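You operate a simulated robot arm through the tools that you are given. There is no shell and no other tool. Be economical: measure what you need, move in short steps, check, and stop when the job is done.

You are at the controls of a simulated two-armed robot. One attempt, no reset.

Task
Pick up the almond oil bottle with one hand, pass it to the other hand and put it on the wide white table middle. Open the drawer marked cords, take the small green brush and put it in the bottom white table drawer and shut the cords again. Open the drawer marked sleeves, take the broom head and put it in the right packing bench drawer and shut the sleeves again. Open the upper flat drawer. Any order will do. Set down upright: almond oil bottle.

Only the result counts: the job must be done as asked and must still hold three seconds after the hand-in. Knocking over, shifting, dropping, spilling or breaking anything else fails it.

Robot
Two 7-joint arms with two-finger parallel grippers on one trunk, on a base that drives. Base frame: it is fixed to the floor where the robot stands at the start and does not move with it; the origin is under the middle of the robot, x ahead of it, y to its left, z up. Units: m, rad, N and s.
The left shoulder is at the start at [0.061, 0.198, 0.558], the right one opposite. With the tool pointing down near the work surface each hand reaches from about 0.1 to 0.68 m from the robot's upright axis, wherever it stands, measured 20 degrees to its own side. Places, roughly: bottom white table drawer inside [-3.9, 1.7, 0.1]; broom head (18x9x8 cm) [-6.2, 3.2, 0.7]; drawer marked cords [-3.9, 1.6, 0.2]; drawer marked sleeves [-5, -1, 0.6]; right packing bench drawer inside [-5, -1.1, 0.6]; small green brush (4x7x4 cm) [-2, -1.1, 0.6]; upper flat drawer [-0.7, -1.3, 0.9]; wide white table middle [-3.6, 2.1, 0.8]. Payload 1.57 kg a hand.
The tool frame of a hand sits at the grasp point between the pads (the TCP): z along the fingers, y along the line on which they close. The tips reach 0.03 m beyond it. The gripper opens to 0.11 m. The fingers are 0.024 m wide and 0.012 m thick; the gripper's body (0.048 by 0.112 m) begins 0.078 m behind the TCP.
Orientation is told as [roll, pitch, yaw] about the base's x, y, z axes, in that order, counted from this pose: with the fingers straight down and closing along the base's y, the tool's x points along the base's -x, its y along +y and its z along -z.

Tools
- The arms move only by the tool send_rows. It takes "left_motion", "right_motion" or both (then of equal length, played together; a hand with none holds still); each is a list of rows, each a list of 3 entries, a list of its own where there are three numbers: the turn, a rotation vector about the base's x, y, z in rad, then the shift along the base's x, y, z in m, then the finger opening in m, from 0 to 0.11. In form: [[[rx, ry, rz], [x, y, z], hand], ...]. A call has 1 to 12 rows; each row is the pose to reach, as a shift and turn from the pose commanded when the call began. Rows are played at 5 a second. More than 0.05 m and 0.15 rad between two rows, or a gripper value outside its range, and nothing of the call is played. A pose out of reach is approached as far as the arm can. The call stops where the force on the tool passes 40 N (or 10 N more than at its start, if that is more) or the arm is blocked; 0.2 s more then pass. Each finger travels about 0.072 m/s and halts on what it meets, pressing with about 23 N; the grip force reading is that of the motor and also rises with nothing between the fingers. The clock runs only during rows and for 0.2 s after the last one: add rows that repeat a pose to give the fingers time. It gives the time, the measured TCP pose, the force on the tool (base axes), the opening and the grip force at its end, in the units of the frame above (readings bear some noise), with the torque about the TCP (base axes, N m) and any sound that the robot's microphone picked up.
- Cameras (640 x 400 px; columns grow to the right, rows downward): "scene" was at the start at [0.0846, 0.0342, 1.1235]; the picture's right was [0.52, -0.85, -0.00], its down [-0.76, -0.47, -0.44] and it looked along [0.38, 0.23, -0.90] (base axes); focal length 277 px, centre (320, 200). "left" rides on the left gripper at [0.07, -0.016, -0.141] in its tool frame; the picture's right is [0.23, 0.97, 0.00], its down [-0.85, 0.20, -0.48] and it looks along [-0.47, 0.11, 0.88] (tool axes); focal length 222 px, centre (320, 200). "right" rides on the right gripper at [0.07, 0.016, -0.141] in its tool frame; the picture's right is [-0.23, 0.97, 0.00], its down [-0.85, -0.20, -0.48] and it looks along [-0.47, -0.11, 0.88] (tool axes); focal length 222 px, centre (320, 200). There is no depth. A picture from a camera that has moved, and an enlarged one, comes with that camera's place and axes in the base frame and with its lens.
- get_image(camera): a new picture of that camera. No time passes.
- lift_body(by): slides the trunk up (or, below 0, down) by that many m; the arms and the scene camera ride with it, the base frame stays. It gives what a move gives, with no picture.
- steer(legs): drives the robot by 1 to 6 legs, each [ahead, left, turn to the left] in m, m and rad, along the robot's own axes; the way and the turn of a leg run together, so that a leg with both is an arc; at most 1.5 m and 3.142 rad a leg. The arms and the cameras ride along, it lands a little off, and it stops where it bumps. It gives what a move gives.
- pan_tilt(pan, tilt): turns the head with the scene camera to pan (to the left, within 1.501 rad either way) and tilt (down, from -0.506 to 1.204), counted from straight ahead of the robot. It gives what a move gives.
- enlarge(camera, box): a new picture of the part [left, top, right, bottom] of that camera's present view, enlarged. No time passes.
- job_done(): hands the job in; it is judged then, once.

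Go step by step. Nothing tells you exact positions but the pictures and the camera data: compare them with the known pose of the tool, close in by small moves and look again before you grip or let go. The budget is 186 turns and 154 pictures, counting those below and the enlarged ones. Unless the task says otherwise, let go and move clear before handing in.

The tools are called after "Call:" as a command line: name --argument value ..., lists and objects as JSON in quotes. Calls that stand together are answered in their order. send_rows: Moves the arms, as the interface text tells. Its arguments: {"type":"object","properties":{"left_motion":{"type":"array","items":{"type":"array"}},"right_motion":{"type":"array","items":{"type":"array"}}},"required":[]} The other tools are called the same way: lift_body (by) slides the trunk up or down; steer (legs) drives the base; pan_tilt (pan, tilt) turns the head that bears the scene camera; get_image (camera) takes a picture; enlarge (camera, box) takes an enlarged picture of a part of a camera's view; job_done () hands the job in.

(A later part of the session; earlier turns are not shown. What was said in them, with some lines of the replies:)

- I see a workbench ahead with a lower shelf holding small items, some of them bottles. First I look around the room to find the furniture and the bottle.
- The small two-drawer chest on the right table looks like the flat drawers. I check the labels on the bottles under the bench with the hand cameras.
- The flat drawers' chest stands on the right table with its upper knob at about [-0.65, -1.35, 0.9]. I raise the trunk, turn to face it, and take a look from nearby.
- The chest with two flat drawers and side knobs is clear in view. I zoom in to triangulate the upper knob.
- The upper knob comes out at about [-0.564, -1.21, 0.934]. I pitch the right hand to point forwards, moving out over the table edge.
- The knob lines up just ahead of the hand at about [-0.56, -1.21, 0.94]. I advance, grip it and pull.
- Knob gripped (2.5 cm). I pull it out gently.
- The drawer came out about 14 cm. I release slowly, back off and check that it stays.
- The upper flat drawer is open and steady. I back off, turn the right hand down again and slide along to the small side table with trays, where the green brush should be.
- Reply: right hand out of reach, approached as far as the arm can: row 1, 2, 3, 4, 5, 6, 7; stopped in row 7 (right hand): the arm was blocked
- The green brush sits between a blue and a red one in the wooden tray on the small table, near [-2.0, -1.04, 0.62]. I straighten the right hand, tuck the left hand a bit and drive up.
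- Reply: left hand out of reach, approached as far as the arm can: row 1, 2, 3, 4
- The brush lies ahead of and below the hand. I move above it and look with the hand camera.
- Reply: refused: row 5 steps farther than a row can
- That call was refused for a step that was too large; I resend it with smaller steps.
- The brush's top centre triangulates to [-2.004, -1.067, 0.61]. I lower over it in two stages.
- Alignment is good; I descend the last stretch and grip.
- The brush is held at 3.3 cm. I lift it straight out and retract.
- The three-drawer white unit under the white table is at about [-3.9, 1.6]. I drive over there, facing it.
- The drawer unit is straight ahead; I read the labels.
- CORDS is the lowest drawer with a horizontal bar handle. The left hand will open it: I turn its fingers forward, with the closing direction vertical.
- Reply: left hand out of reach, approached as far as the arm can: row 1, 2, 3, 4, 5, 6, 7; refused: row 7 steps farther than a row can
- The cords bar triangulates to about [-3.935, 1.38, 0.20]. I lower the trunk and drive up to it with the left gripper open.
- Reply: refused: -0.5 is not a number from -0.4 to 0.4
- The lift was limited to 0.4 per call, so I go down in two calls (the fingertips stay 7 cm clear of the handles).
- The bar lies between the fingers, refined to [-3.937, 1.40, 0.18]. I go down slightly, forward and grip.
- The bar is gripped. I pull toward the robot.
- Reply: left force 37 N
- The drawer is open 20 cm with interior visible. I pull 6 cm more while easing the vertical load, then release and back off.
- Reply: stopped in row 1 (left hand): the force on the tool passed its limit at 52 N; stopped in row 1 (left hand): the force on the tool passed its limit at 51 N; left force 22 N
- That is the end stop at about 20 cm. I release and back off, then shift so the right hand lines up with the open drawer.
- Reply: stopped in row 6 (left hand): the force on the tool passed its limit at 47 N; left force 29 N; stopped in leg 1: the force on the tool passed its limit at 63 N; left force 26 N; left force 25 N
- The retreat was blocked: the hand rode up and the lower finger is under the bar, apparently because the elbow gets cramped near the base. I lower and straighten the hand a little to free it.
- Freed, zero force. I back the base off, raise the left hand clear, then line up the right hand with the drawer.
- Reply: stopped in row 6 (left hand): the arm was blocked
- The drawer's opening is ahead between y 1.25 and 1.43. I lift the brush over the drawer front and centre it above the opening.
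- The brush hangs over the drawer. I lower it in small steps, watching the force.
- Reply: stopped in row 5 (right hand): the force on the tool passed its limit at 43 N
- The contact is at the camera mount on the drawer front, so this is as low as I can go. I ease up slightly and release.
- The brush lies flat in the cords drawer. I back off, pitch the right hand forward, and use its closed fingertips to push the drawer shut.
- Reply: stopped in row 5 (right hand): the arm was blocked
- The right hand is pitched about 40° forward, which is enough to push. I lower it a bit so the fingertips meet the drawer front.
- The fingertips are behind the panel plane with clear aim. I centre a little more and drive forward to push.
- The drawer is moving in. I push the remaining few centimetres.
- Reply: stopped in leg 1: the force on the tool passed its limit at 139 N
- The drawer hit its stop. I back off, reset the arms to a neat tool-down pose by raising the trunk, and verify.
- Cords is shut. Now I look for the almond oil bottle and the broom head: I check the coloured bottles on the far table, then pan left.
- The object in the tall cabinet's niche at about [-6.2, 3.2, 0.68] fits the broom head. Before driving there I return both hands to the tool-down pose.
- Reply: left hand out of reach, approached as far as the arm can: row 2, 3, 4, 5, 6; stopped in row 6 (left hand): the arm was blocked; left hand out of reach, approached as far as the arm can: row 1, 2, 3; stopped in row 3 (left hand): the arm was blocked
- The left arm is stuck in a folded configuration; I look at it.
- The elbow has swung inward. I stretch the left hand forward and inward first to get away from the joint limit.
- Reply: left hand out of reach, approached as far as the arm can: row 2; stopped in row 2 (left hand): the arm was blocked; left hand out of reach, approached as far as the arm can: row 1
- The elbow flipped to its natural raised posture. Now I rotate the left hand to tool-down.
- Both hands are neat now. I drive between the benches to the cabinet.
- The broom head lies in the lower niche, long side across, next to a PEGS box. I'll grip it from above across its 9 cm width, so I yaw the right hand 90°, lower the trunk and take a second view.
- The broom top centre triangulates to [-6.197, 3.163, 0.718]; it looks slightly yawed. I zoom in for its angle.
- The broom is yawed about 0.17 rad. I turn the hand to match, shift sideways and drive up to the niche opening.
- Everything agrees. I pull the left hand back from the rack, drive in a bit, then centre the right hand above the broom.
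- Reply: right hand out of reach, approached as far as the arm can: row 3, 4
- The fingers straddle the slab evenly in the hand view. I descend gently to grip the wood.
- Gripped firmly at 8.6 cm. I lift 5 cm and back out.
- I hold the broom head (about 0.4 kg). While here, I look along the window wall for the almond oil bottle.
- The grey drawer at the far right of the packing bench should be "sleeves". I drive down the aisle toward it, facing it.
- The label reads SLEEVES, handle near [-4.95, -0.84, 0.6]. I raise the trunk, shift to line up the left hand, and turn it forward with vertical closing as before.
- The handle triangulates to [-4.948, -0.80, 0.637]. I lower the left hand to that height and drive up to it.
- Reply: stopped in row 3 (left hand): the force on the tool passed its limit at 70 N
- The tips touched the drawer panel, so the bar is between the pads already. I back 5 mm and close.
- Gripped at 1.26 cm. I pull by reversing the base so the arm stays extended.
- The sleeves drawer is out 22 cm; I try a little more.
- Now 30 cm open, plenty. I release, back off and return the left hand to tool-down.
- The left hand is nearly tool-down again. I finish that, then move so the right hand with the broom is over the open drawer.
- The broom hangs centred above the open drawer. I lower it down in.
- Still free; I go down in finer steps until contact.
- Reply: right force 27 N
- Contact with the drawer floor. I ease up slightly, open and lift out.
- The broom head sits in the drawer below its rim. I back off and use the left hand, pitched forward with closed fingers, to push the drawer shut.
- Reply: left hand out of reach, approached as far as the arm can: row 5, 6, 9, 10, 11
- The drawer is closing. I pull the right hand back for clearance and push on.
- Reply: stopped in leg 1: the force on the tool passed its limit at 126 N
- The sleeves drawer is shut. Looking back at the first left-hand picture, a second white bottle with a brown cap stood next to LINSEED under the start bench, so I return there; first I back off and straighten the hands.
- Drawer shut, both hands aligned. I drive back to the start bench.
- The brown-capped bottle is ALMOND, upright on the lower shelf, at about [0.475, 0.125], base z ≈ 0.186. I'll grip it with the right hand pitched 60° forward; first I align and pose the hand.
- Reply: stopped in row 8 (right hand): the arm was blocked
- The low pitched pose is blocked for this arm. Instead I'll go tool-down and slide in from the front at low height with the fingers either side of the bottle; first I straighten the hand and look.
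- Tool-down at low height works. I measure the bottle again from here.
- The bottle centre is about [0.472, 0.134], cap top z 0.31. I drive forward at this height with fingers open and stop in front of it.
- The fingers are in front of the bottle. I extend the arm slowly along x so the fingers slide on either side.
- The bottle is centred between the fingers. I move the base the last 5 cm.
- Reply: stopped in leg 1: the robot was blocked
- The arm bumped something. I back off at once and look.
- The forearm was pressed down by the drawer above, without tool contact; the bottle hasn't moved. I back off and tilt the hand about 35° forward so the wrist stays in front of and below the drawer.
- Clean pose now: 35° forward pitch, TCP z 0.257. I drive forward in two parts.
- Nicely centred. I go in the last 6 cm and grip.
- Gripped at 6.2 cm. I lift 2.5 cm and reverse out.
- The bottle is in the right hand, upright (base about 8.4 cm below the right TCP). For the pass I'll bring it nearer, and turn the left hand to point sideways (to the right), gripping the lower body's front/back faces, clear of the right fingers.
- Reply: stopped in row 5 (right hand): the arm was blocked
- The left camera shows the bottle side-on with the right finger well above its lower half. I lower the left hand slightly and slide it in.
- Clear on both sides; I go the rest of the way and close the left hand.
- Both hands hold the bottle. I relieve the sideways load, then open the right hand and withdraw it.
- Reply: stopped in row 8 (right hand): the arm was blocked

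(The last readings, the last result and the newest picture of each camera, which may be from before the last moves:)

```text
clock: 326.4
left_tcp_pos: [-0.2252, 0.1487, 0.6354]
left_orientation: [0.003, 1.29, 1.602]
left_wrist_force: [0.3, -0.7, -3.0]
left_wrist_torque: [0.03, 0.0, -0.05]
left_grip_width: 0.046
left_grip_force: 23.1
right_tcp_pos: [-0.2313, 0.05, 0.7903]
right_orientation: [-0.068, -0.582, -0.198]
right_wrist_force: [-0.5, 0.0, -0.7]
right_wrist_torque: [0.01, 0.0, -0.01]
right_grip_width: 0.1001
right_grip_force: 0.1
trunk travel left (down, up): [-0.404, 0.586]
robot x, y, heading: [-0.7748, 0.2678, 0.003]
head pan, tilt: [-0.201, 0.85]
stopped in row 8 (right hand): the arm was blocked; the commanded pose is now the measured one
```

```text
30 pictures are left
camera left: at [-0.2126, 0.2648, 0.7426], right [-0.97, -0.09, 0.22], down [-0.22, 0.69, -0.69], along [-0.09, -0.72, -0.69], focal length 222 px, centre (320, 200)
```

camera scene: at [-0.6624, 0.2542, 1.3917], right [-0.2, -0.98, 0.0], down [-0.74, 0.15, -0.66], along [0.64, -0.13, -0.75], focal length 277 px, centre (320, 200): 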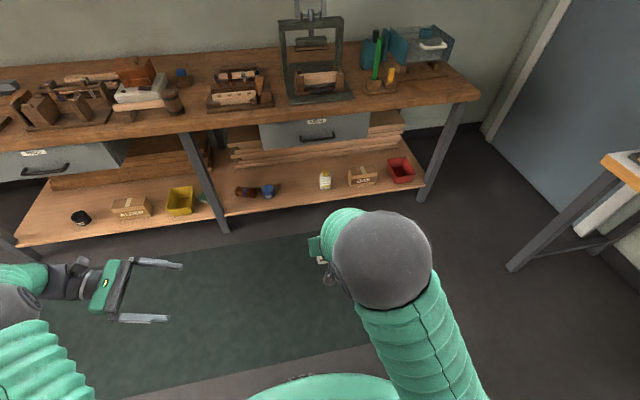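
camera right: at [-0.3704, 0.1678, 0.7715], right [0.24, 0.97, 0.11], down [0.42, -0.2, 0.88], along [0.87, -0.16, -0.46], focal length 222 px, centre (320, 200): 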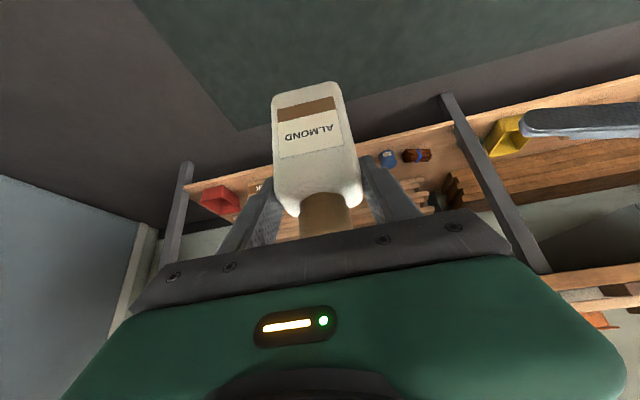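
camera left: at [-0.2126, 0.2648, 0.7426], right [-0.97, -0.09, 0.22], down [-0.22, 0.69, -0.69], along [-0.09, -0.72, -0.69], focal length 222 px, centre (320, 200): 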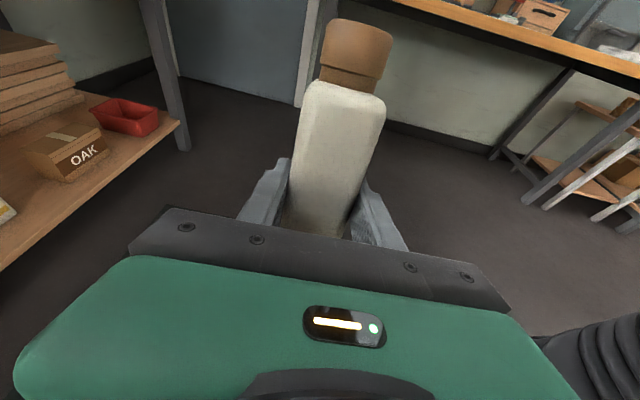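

The pass worked: the left hand holds the bottle upright alone. I tuck the right hand, then drive around to the free back-left side of the white table.

Call:
send_rows --right_motion '[[[0.025, 0.115, 0.0436], [-0.02, -0.02, 0.02], 0.1], [[0.05, 0.23, 0.087], [-0.04, -0.04, 0.04], 0.1], [[0.075, 0.345, 0.131], [-0.06, -0.05, 0.06], 0.1], [[0.1, 0.46, 0.174], [-0.08, -0.06, 0.08], 0.1], [[0.1255, 0.575, 0.218], [-0.1, -0.06, 0.1], 0.1]]'

Call:
steer --legs '[[-0.3, 0, 0], [0, 0, 3.138], [1.4, 0, 0], [1.4, 0, 0], [1.05, 0, 0], [0, 0, -1.571]]'

Call:
pan_tilt --pan -0.3 --tilt 0.5

Call:
get_image --camera "scene"

```text
clock: 327.6
left_tcp_pos: [-0.2247, 0.1475, 0.636]
left_orientation: [0.002, 1.293, 1.605]
left_wrist_force: [0.0, 0.6, -2.5]
left_wrist_torque: [0.07, -0.02, -0.03]
left_grip_width: 0.0459
left_grip_force: 22.7
right_tcp_pos: [-0.3288, -0.0029, 0.8929]
right_orientation: [0.014, 0.0, 0.01]
right_wrist_force: [-0.2, 0.5, -0.4]
right_wrist_torque: [-0.01, 0.0, -0.04]
right_grip_width: 0.1005
right_grip_force: 0.1
trunk travel left (down, up): [-0.404, 0.586]
robot x, y, heading: [-0.7746, 0.2622, 0.006]
head pan, tilt: [-0.201, 0.85]
```

```text
clock: 358.8
left_tcp_pos: [-4.7894, 0.8852, 0.6342]
left_orientation: [0.004, 1.292, -3.105]
left_wrist_force: [0.1, -0.6, -2.6]
left_wrist_torque: [0.03, 0.0, -0.02]
left_grip_width: 0.0458
left_grip_force: 23.2
right_tcp_pos: [-4.6391, 0.7794, 0.8931]
right_orientation: [0.013, -0.001, 1.583]
right_wrist_force: [0.1, 0.1, 0.3]
right_wrist_torque: [0.01, 0.03, 0.01]
right_grip_width: 0.1001
right_grip_force: 0.1
trunk travel left (down, up): [-0.404, 0.586]
robot x, y, heading: [-4.9058, 0.3342, 1.576]
head pan, tilt: [-0.201, 0.85]
```

```text
clock: 359.7
left_tcp_pos: [-4.7896, 0.8835, 0.6356]
left_orientation: [-0.002, 1.292, -3.109]
left_wrist_force: [-0.7, -0.1, -2.3]
left_wrist_torque: [0.01, 0.08, 0.01]
left_grip_width: 0.0462
left_grip_force: 22.8
right_tcp_pos: [-4.6383, 0.7785, 0.8928]
right_orientation: [0.012, -0.003, 1.582]
right_wrist_force: [-0.2, 0.7, -0.5]
right_wrist_torque: [0.02, 0.04, 0.05]
right_grip_width: 0.0997
right_grip_force: 0.0
trunk travel left (down, up): [-0.404, 0.586]
robot x, y, heading: [-4.9041, 0.3351, 1.583]
head pan, tilt: [-0.3, 0.499]
```

```text
29 pictures are left
camera scene: at [-4.879, 0.4575, 1.4216], right [0.96, -0.29, 0.0], down [-0.14, -0.46, -0.88], along [0.26, 0.84, -0.48], focal length 277 px, centre (320, 200)
```

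scene: 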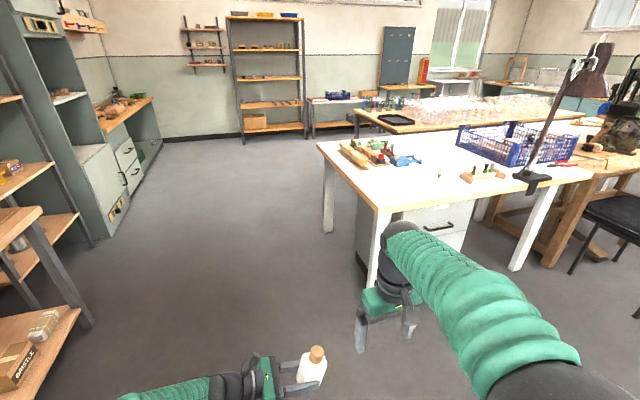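

The bottle rides upright. I raise the trunk so everything clears the table, go up the aisle, turn to face the table's back edge and sidle along it.

Call:
lift_body --by 0.4

Call:
steer --legs '[[1.3, 0, 0], [1.12, 0, 0], [0, 0, -1.57], [0, 0, -1.57]]'

Call:
pan_tilt --pan 0.6 --tilt 0.75

Call:
get_image --camera "scene"

```text
clock: 363.5
left_tcp_pos: [-4.7892, 0.8828, 1.0362]
left_orientation: [-0.002, 1.291, -3.114]
left_wrist_force: [0.4, 0.7, -1.7]
left_wrist_torque: [0.0, 0.04, -0.02]
left_grip_width: 0.0458
left_grip_force: 22.9
right_tcp_pos: [-4.637, 0.7792, 1.2939]
right_orientation: [0.013, -0.004, 1.583]
right_wrist_force: [0.4, -0.1, -0.5]
right_wrist_torque: [0.0, 0.0, 0.03]
right_grip_width: 0.1001
right_grip_force: 0.1
trunk travel left (down, up): [-0.804, 0.186]
robot x, y, heading: [-4.9067, 0.3402, 1.575]
head pan, tilt: [-0.3, 0.499]
```

```text
clock: 383.2
left_tcp_pos: [-5.0593, 2.2398, 1.036]
left_orientation: [0.0, 1.291, 0.039]
left_wrist_force: [0.1, -0.4, -3.1]
left_wrist_torque: [0.02, -0.04, -0.02]
left_grip_width: 0.0457
left_grip_force: 22.6
right_tcp_pos: [-5.2118, 2.3429, 1.2931]
right_orientation: [0.012, -0.004, -1.549]
right_wrist_force: [0.1, -0.1, -0.1]
right_wrist_torque: [-0.02, 0.0, -0.01]
right_grip_width: 0.1002
right_grip_force: 0.1
trunk travel left (down, up): [-0.804, 0.186]
robot x, y, heading: [-4.9502, 2.7896, -1.554]
head pan, tilt: [-0.3, 0.499]
```

```text
clock: 384.4
left_tcp_pos: [-5.0598, 2.24, 1.0357]
left_orientation: [-0.006, 1.289, 0.033]
left_wrist_force: [0.5, 0.1, -2.5]
left_wrist_torque: [0.02, -0.02, 0.05]
left_grip_width: 0.0458
left_grip_force: 22.8
right_tcp_pos: [-5.2137, 2.3457, 1.2922]
right_orientation: [0.011, -0.004, -1.551]
right_wrist_force: [0.1, 0.3, -0.2]
right_wrist_torque: [-0.01, -0.04, -0.02]
right_grip_width: 0.0999
right_grip_force: 0.1
trunk travel left (down, up): [-0.804, 0.186]
robot x, y, heading: [-4.9445, 2.7897, -1.555]
head pan, tilt: [0.6, 0.75]
```

```text
28 pictures are left
camera scene: at [-4.9006, 2.6864, 1.7998], right [-0.82, -0.58, 0.0], down [-0.39, 0.56, -0.73], along [0.42, -0.6, -0.68], focal length 277 px, centre (320, 200)
```

scene: 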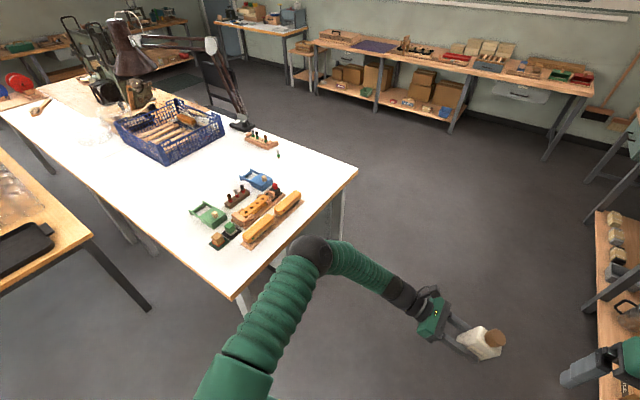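

The table's free middle spans about x −3.75…−3.4, y 1.7…2.35. I sidle to [-3.89, 2.74] with a slight left turn.

Call:
steer --legs '[[0, 0.95, 0], [0.04, 0.1, 0.25]]'

Call:
pan_tilt --pan 0.1 --tilt 0.9

Call:
get_image --camera "scene"

```text
clock: 390.2
left_tcp_pos: [-3.8855, 2.2161, 1.0328]
left_orientation: [-0.008, 1.267, 0.287]
left_wrist_force: [-0.8, -0.5, -2.9]
left_wrist_torque: [-0.01, -0.1, -0.01]
left_grip_width: 0.0462
left_grip_force: 23.3
right_tcp_pos: [-4.0669, 2.2748, 1.2868]
right_orientation: [0.038, -0.004, -1.293]
right_wrist_force: [-2.8, 0.3, -0.1]
right_wrist_torque: [0.02, -0.2, -0.01]
right_grip_width: 0.0998
right_grip_force: 0.1
trunk travel left (down, up): [-0.804, 0.186]
robot x, y, heading: [-3.8925, 2.7817, -1.295]
head pan, tilt: [0.6, 0.75]
```

```text
clock: 391.1
left_tcp_pos: [-3.875, 2.2197, 1.0356]
left_orientation: [-0.014, 1.281, 0.284]
left_wrist_force: [-1.7, -0.6, -2.7]
left_wrist_torque: [-0.01, -0.09, 0.04]
left_grip_width: 0.0457
left_grip_force: 23.5
right_tcp_pos: [-4.0506, 2.2804, 1.2924]
right_orientation: [0.023, -0.006, -1.294]
right_wrist_force: [0.3, 0.3, -0.7]
right_wrist_torque: [-0.01, -0.03, 0.01]
right_grip_width: 0.0998
right_grip_force: 0.0
trunk travel left (down, up): [-0.804, 0.186]
robot x, y, heading: [-3.8917, 2.7821, -1.3]
head pan, tilt: [0.099, 0.901]
```

```text
27 pictures are left
camera scene: at [-3.8851, 2.6682, 1.7877], right [-0.93, -0.36, -0.02], down [-0.28, 0.73, -0.62], along [0.24, -0.57, -0.78], focal length 277 px, centre (320, 200)
```

scene: 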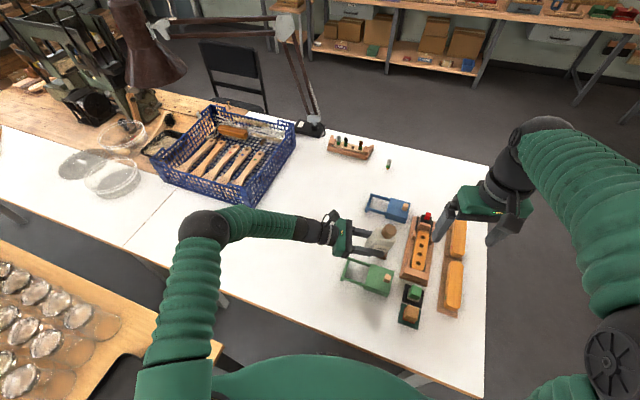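

The spot at about [-3.65, 2.13] is free between crate and toys. I nudge forward, move the hand over it at height, and look.

Call:
steer --legs '[[0.04, 0, 0]]'

Call:
send_rows --left_motion '[[[0, 0, 0], [0.03, -0.008, 0], 0.0], [[0, 0, 0], [0.06, -0.015, 0], 0.0], [[0, 0, 0], [0.09, -0.023, 0], 0.0], [[0, 0, 0], [0.12, -0.03, 0], 0.0], [[0, 0, 0], [0.15, -0.038, 0], 0.0], [[0, 0, 0], [0.18, -0.045, 0], 0.0], [[0, 0, 0], [0.21, -0.05, 0], 0.0]]'

Call:
get_image --camera "scene"

```text
clock: 392.0
left_tcp_pos: [-3.86, 2.1933, 1.042]
left_orientation: [-0.049, 1.286, 0.251]
left_wrist_force: [-0.6, 1.1, -1.8]
left_wrist_torque: [0.0, -0.11, 0.02]
left_grip_width: 0.0458
left_grip_force: 23.5
right_tcp_pos: [-4.0364, 2.256, 1.2982]
right_orientation: [0.016, -0.016, -1.295]
right_wrist_force: [-0.7, 1.2, -0.1]
right_wrist_torque: [-0.02, -0.04, -0.05]
right_grip_width: 0.0999
right_grip_force: 0.1
trunk travel left (down, up): [-0.804, 0.186]
robot x, y, heading: [-3.8858, 2.7383, -1.295]
head pan, tilt: [0.099, 0.901]
```

```text
clock: 393.6
left_tcp_pos: [-3.642, 2.1356, 1.0369]
left_orientation: [-0.005, 1.293, 0.291]
left_wrist_force: [0.6, 0.0, -2.2]
left_wrist_torque: [0.04, -0.05, -0.02]
left_grip_width: 0.0457
left_grip_force: 23.1
right_tcp_pos: [-4.0272, 2.2475, 1.2954]
right_orientation: [0.01, -0.007, -1.295]
right_wrist_force: [0.6, -0.3, -0.8]
right_wrist_torque: [0.01, -0.04, 0.02]
right_grip_width: 0.0999
right_grip_force: 0.1
trunk travel left (down, up): [-0.804, 0.186]
robot x, y, heading: [-3.8861, 2.7394, -1.297]
head pan, tilt: [0.099, 0.901]
```

```text
26 pictures are left
camera scene: at [-3.8525, 2.6344, 1.7877], right [-0.93, -0.36, 0.0], down [-0.28, 0.73, -0.62], along [0.23, -0.57, -0.79], focal length 277 px, centre (320, 200)
```

scene: 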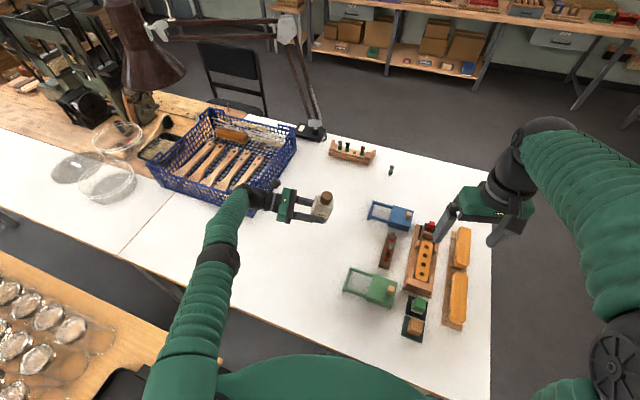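

Reached [-3.642, 2.136] with the bottle upright and clear of the crate. I lower the trunk.

Call:
lift_body --by -0.17

Call:
get_image --camera "scene"

Call:
get_image --camera "left"

```text
clock: 395.5
left_tcp_pos: [-3.639, 2.1376, 0.8688]
left_orientation: [-0.019, 1.298, 0.276]
left_wrist_force: [0.1, 0.6, -1.8]
left_wrist_torque: [0.03, -0.04, 0.01]
left_grip_width: 0.0458
left_grip_force: 23.2
right_tcp_pos: [-4.0233, 2.2506, 1.1269]
right_orientation: [0.007, -0.009, -1.292]
right_wrist_force: [-0.3, -0.9, 0.6]
right_wrist_torque: [0.01, 0.03, 0.0]
right_grip_width: 0.0995
right_grip_force: 0.1
trunk travel left (down, up): [-0.634, 0.356]
robot x, y, heading: [-3.8816, 2.7458, -1.298]
head pan, tilt: [0.099, 0.901]
```

```text
25 pictures are left
camera scene: at [-3.8467, 2.6383, 1.6178], right [-0.93, -0.36, 0.0], down [-0.29, 0.73, -0.62], along [0.23, -0.58, -0.79], focal length 277 px, centre (320, 200)
```

scene: 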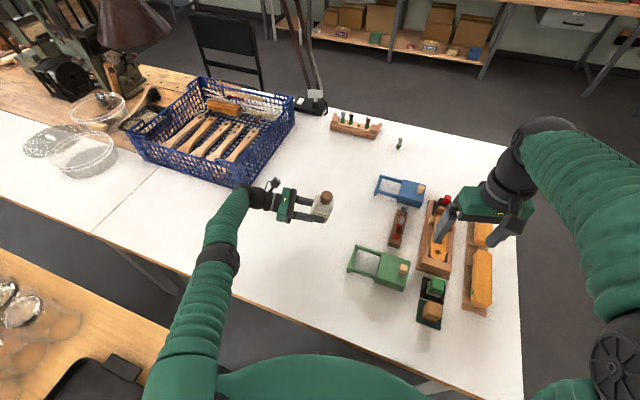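

```text
24 pictures are left
camera left: at [-3.5217, 2.1559, 0.9749], right [-0.34, 0.91, 0.21], down [0.6, 0.39, -0.69], along [-0.72, -0.11, -0.69], focal length 222 px, centre (320, 200)
```

left: 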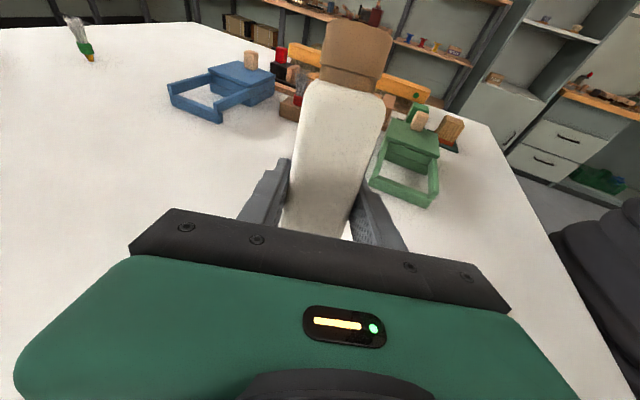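

Clear all round. I lower the bottle in small steps toward the table top.

Call:
send_rows --left_motion '[[[0, 0, 0], [0, 0, -0.012], 0.0], [[0, 0, 0], [0, 0, -0.022], 0.0], [[0, 0, 0], [0, 0, -0.03], 0.0], [[0, 0, 0], [0, 0, -0.035], 0.0]]'

Call:
enlarge --camera "scene" --box '[250, 160, 390, 250]'

```text
clock: 396.5
left_tcp_pos: [-3.6401, 2.1457, 0.8428]
left_orientation: [-0.019, 1.296, 0.278]
left_wrist_force: [-0.2, 0.2, -2.3]
left_wrist_torque: [0.01, -0.07, -0.01]
left_grip_width: 0.0458
left_grip_force: 22.8
left hand out of reach, approached as far as the arm can: row 1, 2, 3, 4
right_tcp_pos: [-4.0226, 2.2499, 1.1256]
right_orientation: [0.007, -0.009, -1.294]
right_wrist_force: [-0.4, -0.2, -0.1]
right_wrist_torque: [-0.01, 0.0, -0.01]
right_grip_width: 0.0999
right_grip_force: 0.0
trunk travel left (down, up): [-0.634, 0.356]
robot x, y, heading: [-3.8839, 2.7407, -1.297]
head pan, tilt: [0.099, 0.901]
```

```text
4.44 times, centred on (320, 205) of scene
camera zoom: at [-3.8468, 2.6382, 1.6178], right [-0.93, -0.36, 0.0], down [-0.29, 0.73, -0.62], along [0.23, -0.58, -0.79], focal length 1232 px, centre (320, 178)
```

zoom: 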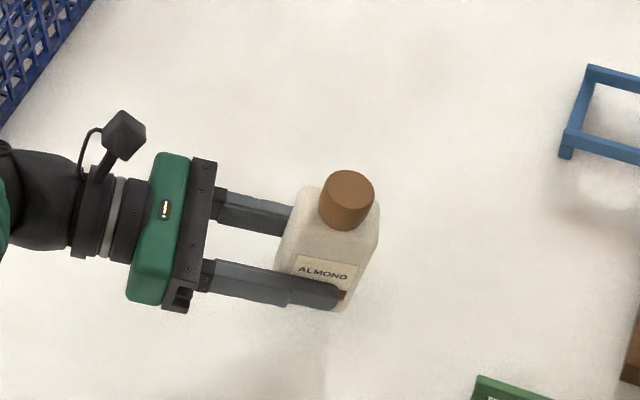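

Near the arm's reach limit, so I lower the remaining bit with the trunk in small steps.

Call:
lift_body --by -0.01

Call:
lift_body --by -0.006

```text
clock: 397.1
left_tcp_pos: [-3.6403, 2.1466, 0.8333]
left_orientation: [-0.018, 1.298, 0.28]
left_wrist_force: [0.0, -0.3, -2.2]
left_wrist_torque: [0.01, -0.05, -0.01]
left_grip_width: 0.046
left_grip_force: 22.7
right_tcp_pos: [-4.0214, 2.2495, 1.1163]
right_orientation: [0.008, -0.009, -1.293]
right_wrist_force: [1.0, 0.3, 0.9]
right_wrist_torque: [-0.01, 0.02, -0.04]
right_grip_width: 0.0999
right_grip_force: 0.1
trunk travel left (down, up): [-0.624, 0.366]
robot x, y, heading: [-3.8841, 2.7399, -1.299]
head pan, tilt: [0.099, 0.901]
```

```text
clock: 397.7
left_tcp_pos: [-3.6403, 2.1465, 0.8275]
left_orientation: [-0.018, 1.296, 0.279]
left_wrist_force: [0.3, -0.5, -2.9]
left_wrist_torque: [0.0, -0.05, 0.0]
left_grip_width: 0.0459
left_grip_force: 23.1
right_tcp_pos: [-4.0224, 2.249, 1.1106]
right_orientation: [0.008, -0.009, -1.293]
right_wrist_force: [-0.9, -0.4, -0.6]
right_wrist_torque: [0.01, 0.02, 0.01]
right_grip_width: 0.1
right_grip_force: 0.0
trunk travel left (down, up): [-0.618, 0.372]
robot x, y, heading: [-3.8848, 2.7437, -1.291]
head pan, tilt: [0.099, 0.901]
```

Call:
lift_body --by -0.006

Call:
lift_body --by -0.006

Call:
enlarge --camera "left" --box '[220, 130, 440, 260]'

```text
clock: 398.2
left_tcp_pos: [-3.6401, 2.1467, 0.8253]
left_orientation: [-0.033, 1.299, 0.265]
left_wrist_force: [2.2, -1.7, 14.3]
left_wrist_torque: [0.16, 0.5, 0.0]
left_grip_width: 0.0461
left_grip_force: 23.3
right_tcp_pos: [-4.0226, 2.2516, 1.1042]
right_orientation: [0.007, -0.011, -1.294]
right_wrist_force: [-0.6, 0.3, -0.8]
right_wrist_torque: [0.02, 0.03, -0.02]
right_grip_width: 0.0999
right_grip_force: 0.1
trunk travel left (down, up): [-0.612, 0.378]
robot x, y, heading: [-3.8846, 2.7426, -1.298]
head pan, tilt: [0.099, 0.901]
```

```text
clock: 398.8
left_tcp_pos: [-3.6394, 2.1487, 0.8174]
left_orientation: [-0.025, 1.296, 0.276]
left_wrist_force: [3.7, -0.3, 16.0]
left_wrist_torque: [0.23, 0.55, -0.09]
left_grip_width: 0.0455
left_grip_force: 22.5
right_tcp_pos: [-4.0215, 2.253, 1.0995]
right_orientation: [0.007, -0.011, -1.292]
right_wrist_force: [0.3, 0.5, 0.5]
right_wrist_torque: [0.02, -0.02, -0.02]
right_grip_width: 0.1001
right_grip_force: 0.0
trunk travel left (down, up): [-0.606, 0.384]
robot x, y, heading: [-3.8802, 2.741, -1.299]
head pan, tilt: [0.099, 0.901]
```

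```text
2.91 times, centred on (330, 195) of left
camera zoom: at [-3.5237, 2.1674, 0.9229], right [-0.34, 0.91, 0.21], down [0.6, 0.39, -0.7], along [-0.72, -0.11, -0.69], focal length 646 px, centre (291, 214)
```

zoom: 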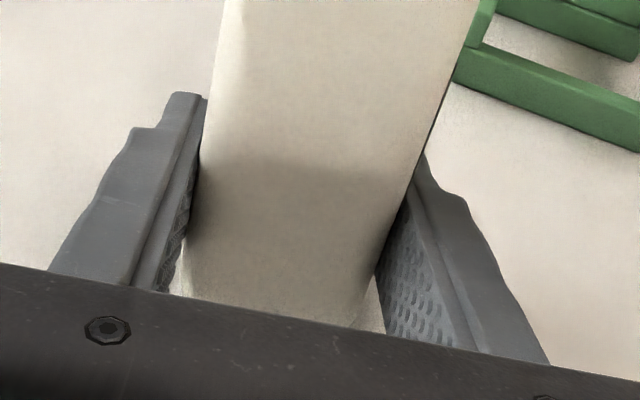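

The bottle stands on the table (contact 16 N). I relieve the pressure a little, open, and withdraw along the finger axis.

Call:
lift_body --by 0.003

Call:
send_rows --left_motion '[[[0, 0, 0], [0, 0, 0], 0.055], [[0, 0, 0], [0, 0, 0], 0.07], [[0, 0, 0], [0, 0, 0], 0.085], [[0, 0, 0], [0, 0, 0], 0.09]]'

Call:
get_image --camera "left"

```text
clock: 399.3
left_tcp_pos: [-3.6402, 2.1482, 0.8166]
left_orientation: [-0.015, 1.294, 0.283]
left_wrist_force: [1.0, 1.7, 1.5]
left_wrist_torque: [0.09, 0.12, -0.02]
left_grip_width: 0.0458
left_grip_force: 23.1
right_tcp_pos: [-4.022, 2.2505, 1.1013]
right_orientation: [0.007, -0.01, -1.293]
right_wrist_force: [0.5, 0.3, 0.7]
right_wrist_torque: [-0.03, 0.0, 0.03]
right_grip_width: 0.1002
right_grip_force: 0.0
trunk travel left (down, up): [-0.609, 0.381]
robot x, y, heading: [-3.8815, 2.7434, -1.302]
head pan, tilt: [0.099, 0.901]
```

```text
clock: 400.3
left_tcp_pos: [-3.6402, 2.1461, 0.8184]
left_orientation: [-0.019, 1.297, 0.277]
left_wrist_force: [0.0, 0.8, 0.4]
left_wrist_torque: [-0.02, -0.02, -0.01]
left_grip_width: 0.0896
left_grip_force: 0.1
right_tcp_pos: [-4.0227, 2.2508, 1.1016]
right_orientation: [0.007, -0.009, -1.293]
right_wrist_force: [0.2, 0.1, 0.0]
right_wrist_torque: [-0.02, -0.02, 0.0]
right_grip_width: 0.1001
right_grip_force: 0.1
trunk travel left (down, up): [-0.609, 0.381]
robot x, y, heading: [-3.887, 2.7423, -1.296]
head pan, tilt: [0.099, 0.901]
```

```text
21 pictures are left
camera left: at [-3.524, 2.1654, 0.9247], right [-0.34, 0.91, 0.21], down [0.6, 0.39, -0.69], along [-0.72, -0.11, -0.69], focal length 222 px, centre (320, 200)
```

left: 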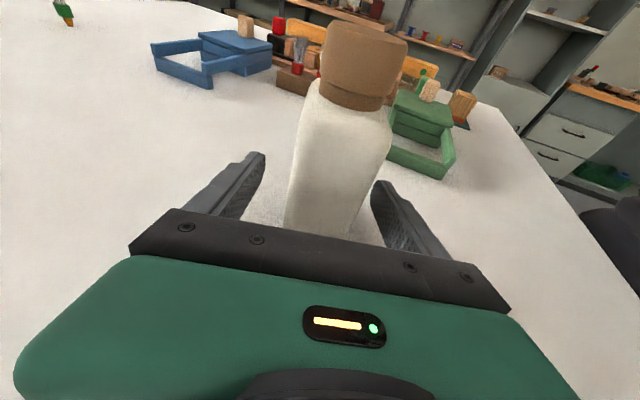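

The bottle stands on its own between the open fingers. I open fully and raise the trunk straight up so the fingers slide clear.

Call:
send_rows --left_motion '[[[0, 0, 0], [0, 0, 0], 0.1], [[0, 0, 0], [0, 0, 0], 0.11], [[0, 0, 0], [0, 0, 0], 0.11]]'

Call:
lift_body --by 0.22

Call:
get_image --camera "scene"

```text
clock: 401.1
left_tcp_pos: [-3.6408, 2.1459, 0.8176]
left_orientation: [-0.02, 1.295, 0.278]
left_wrist_force: [-0.6, 0.3, -0.3]
left_wrist_torque: [0.04, -0.03, 0.01]
left_grip_width: 0.11
left_grip_force: 0.0
right_tcp_pos: [-4.0227, 2.2508, 1.1026]
right_orientation: [0.007, -0.009, -1.293]
right_wrist_force: [0.3, -1.1, 0.7]
right_wrist_torque: [0.02, 0.03, 0.02]
right_grip_width: 0.1001
right_grip_force: 0.1
trunk travel left (down, up): [-0.609, 0.381]
robot x, y, heading: [-3.8846, 2.7419, -1.298]
head pan, tilt: [0.099, 0.901]
```

```text
clock: 403.4
left_tcp_pos: [-3.6414, 2.1464, 1.0382]
left_orientation: [-0.018, 1.297, 0.278]
left_wrist_force: [0.2, 1.4, 0.7]
left_wrist_torque: [0.02, -0.03, 0.03]
left_grip_width: 0.11
left_grip_force: 0.0
right_tcp_pos: [-4.0223, 2.2505, 1.3225]
right_orientation: [0.008, -0.007, -1.295]
right_wrist_force: [-0.2, -0.1, 1.1]
right_wrist_torque: [0.0, 0.0, -0.01]
right_grip_width: 0.0999
right_grip_force: 0.1
trunk travel left (down, up): [-0.829, 0.161]
robot x, y, heading: [-3.8846, 2.7435, -1.296]
head pan, tilt: [0.099, 0.901]
```

```text
20 pictures are left
camera scene: at [-3.8469, 2.6383, 1.8128], right [-0.93, -0.36, 0.0], down [-0.29, 0.73, -0.62], along [0.23, -0.58, -0.79], focal length 277 px, centre (320, 200)
```

scene: 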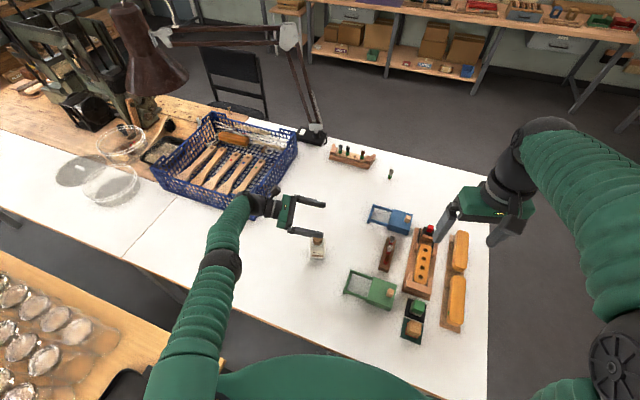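

The bottle stands upright on the table's middle. I back away and take one close look before handing in.

Call:
steer --legs '[[-0.3, -0.1, 0]]'

Call:
enlarge --camera "scene" --box '[180, 80, 420, 260]'

```text
clock: 405.5
left_tcp_pos: [-3.8085, 2.3999, 1.0359]
left_orientation: [-0.01, 1.299, 0.291]
left_wrist_force: [0.0, -0.3, -0.2]
left_wrist_torque: [0.04, 0.01, -0.02]
left_grip_width: 0.11
left_grip_force: 0.0
right_tcp_pos: [-4.1901, 2.5027, 1.3218]
right_orientation: [0.004, -0.006, -1.288]
right_wrist_force: [-0.8, -0.5, -0.2]
right_wrist_torque: [-0.02, -0.03, -0.03]
right_grip_width: 0.1003
right_grip_force: 0.0
trunk travel left (down, up): [-0.829, 0.161]
robot x, y, heading: [-4.0566, 2.9936, -1.289]
head pan, tilt: [0.099, 0.901]
```

```text
2.22 times, centred on (300, 170) of scene
camera zoom: at [-4.0143, 2.8902, 1.8125], right [-0.93, -0.37, 0.0], down [-0.29, 0.73, -0.62], along [0.23, -0.57, -0.79], focal length 616 px, centre (364, 267)
```

zoom: 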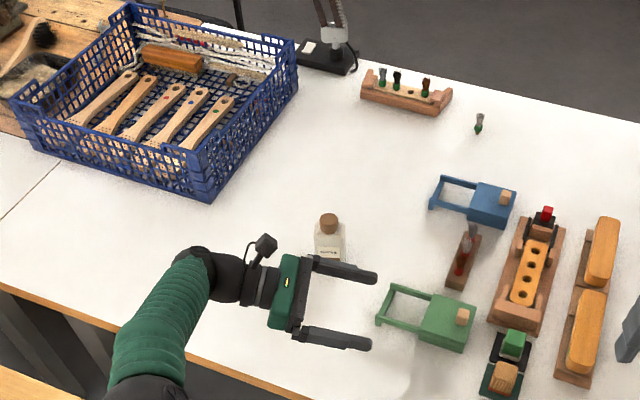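

The bottle stands upright in the clear middle of the table, nothing else is disturbed, and the other jobs are done. I hand in.

Call:
job_done

```text
The job is handed in.
```

I did all four parts of the job and handed it in; no result has come back yet.

- **Almond oil bottle:** I picked it up with the right hand and passed it directly to the left. It now stands upright on the white table at about [-3.64, 2.15].
- **Small green brush:** It lies in the cords drawer, which I took to be the bottom white table drawer. That drawer is shut again.
- **Broom head:** It is in the sleeves drawer, which I took to be the right packing bench drawer. That drawer is shut again.
- **Upper flat drawer:** It is open by about 14 cm. I last checked it right after opening it.

I saw nothing else knocked over or moved.
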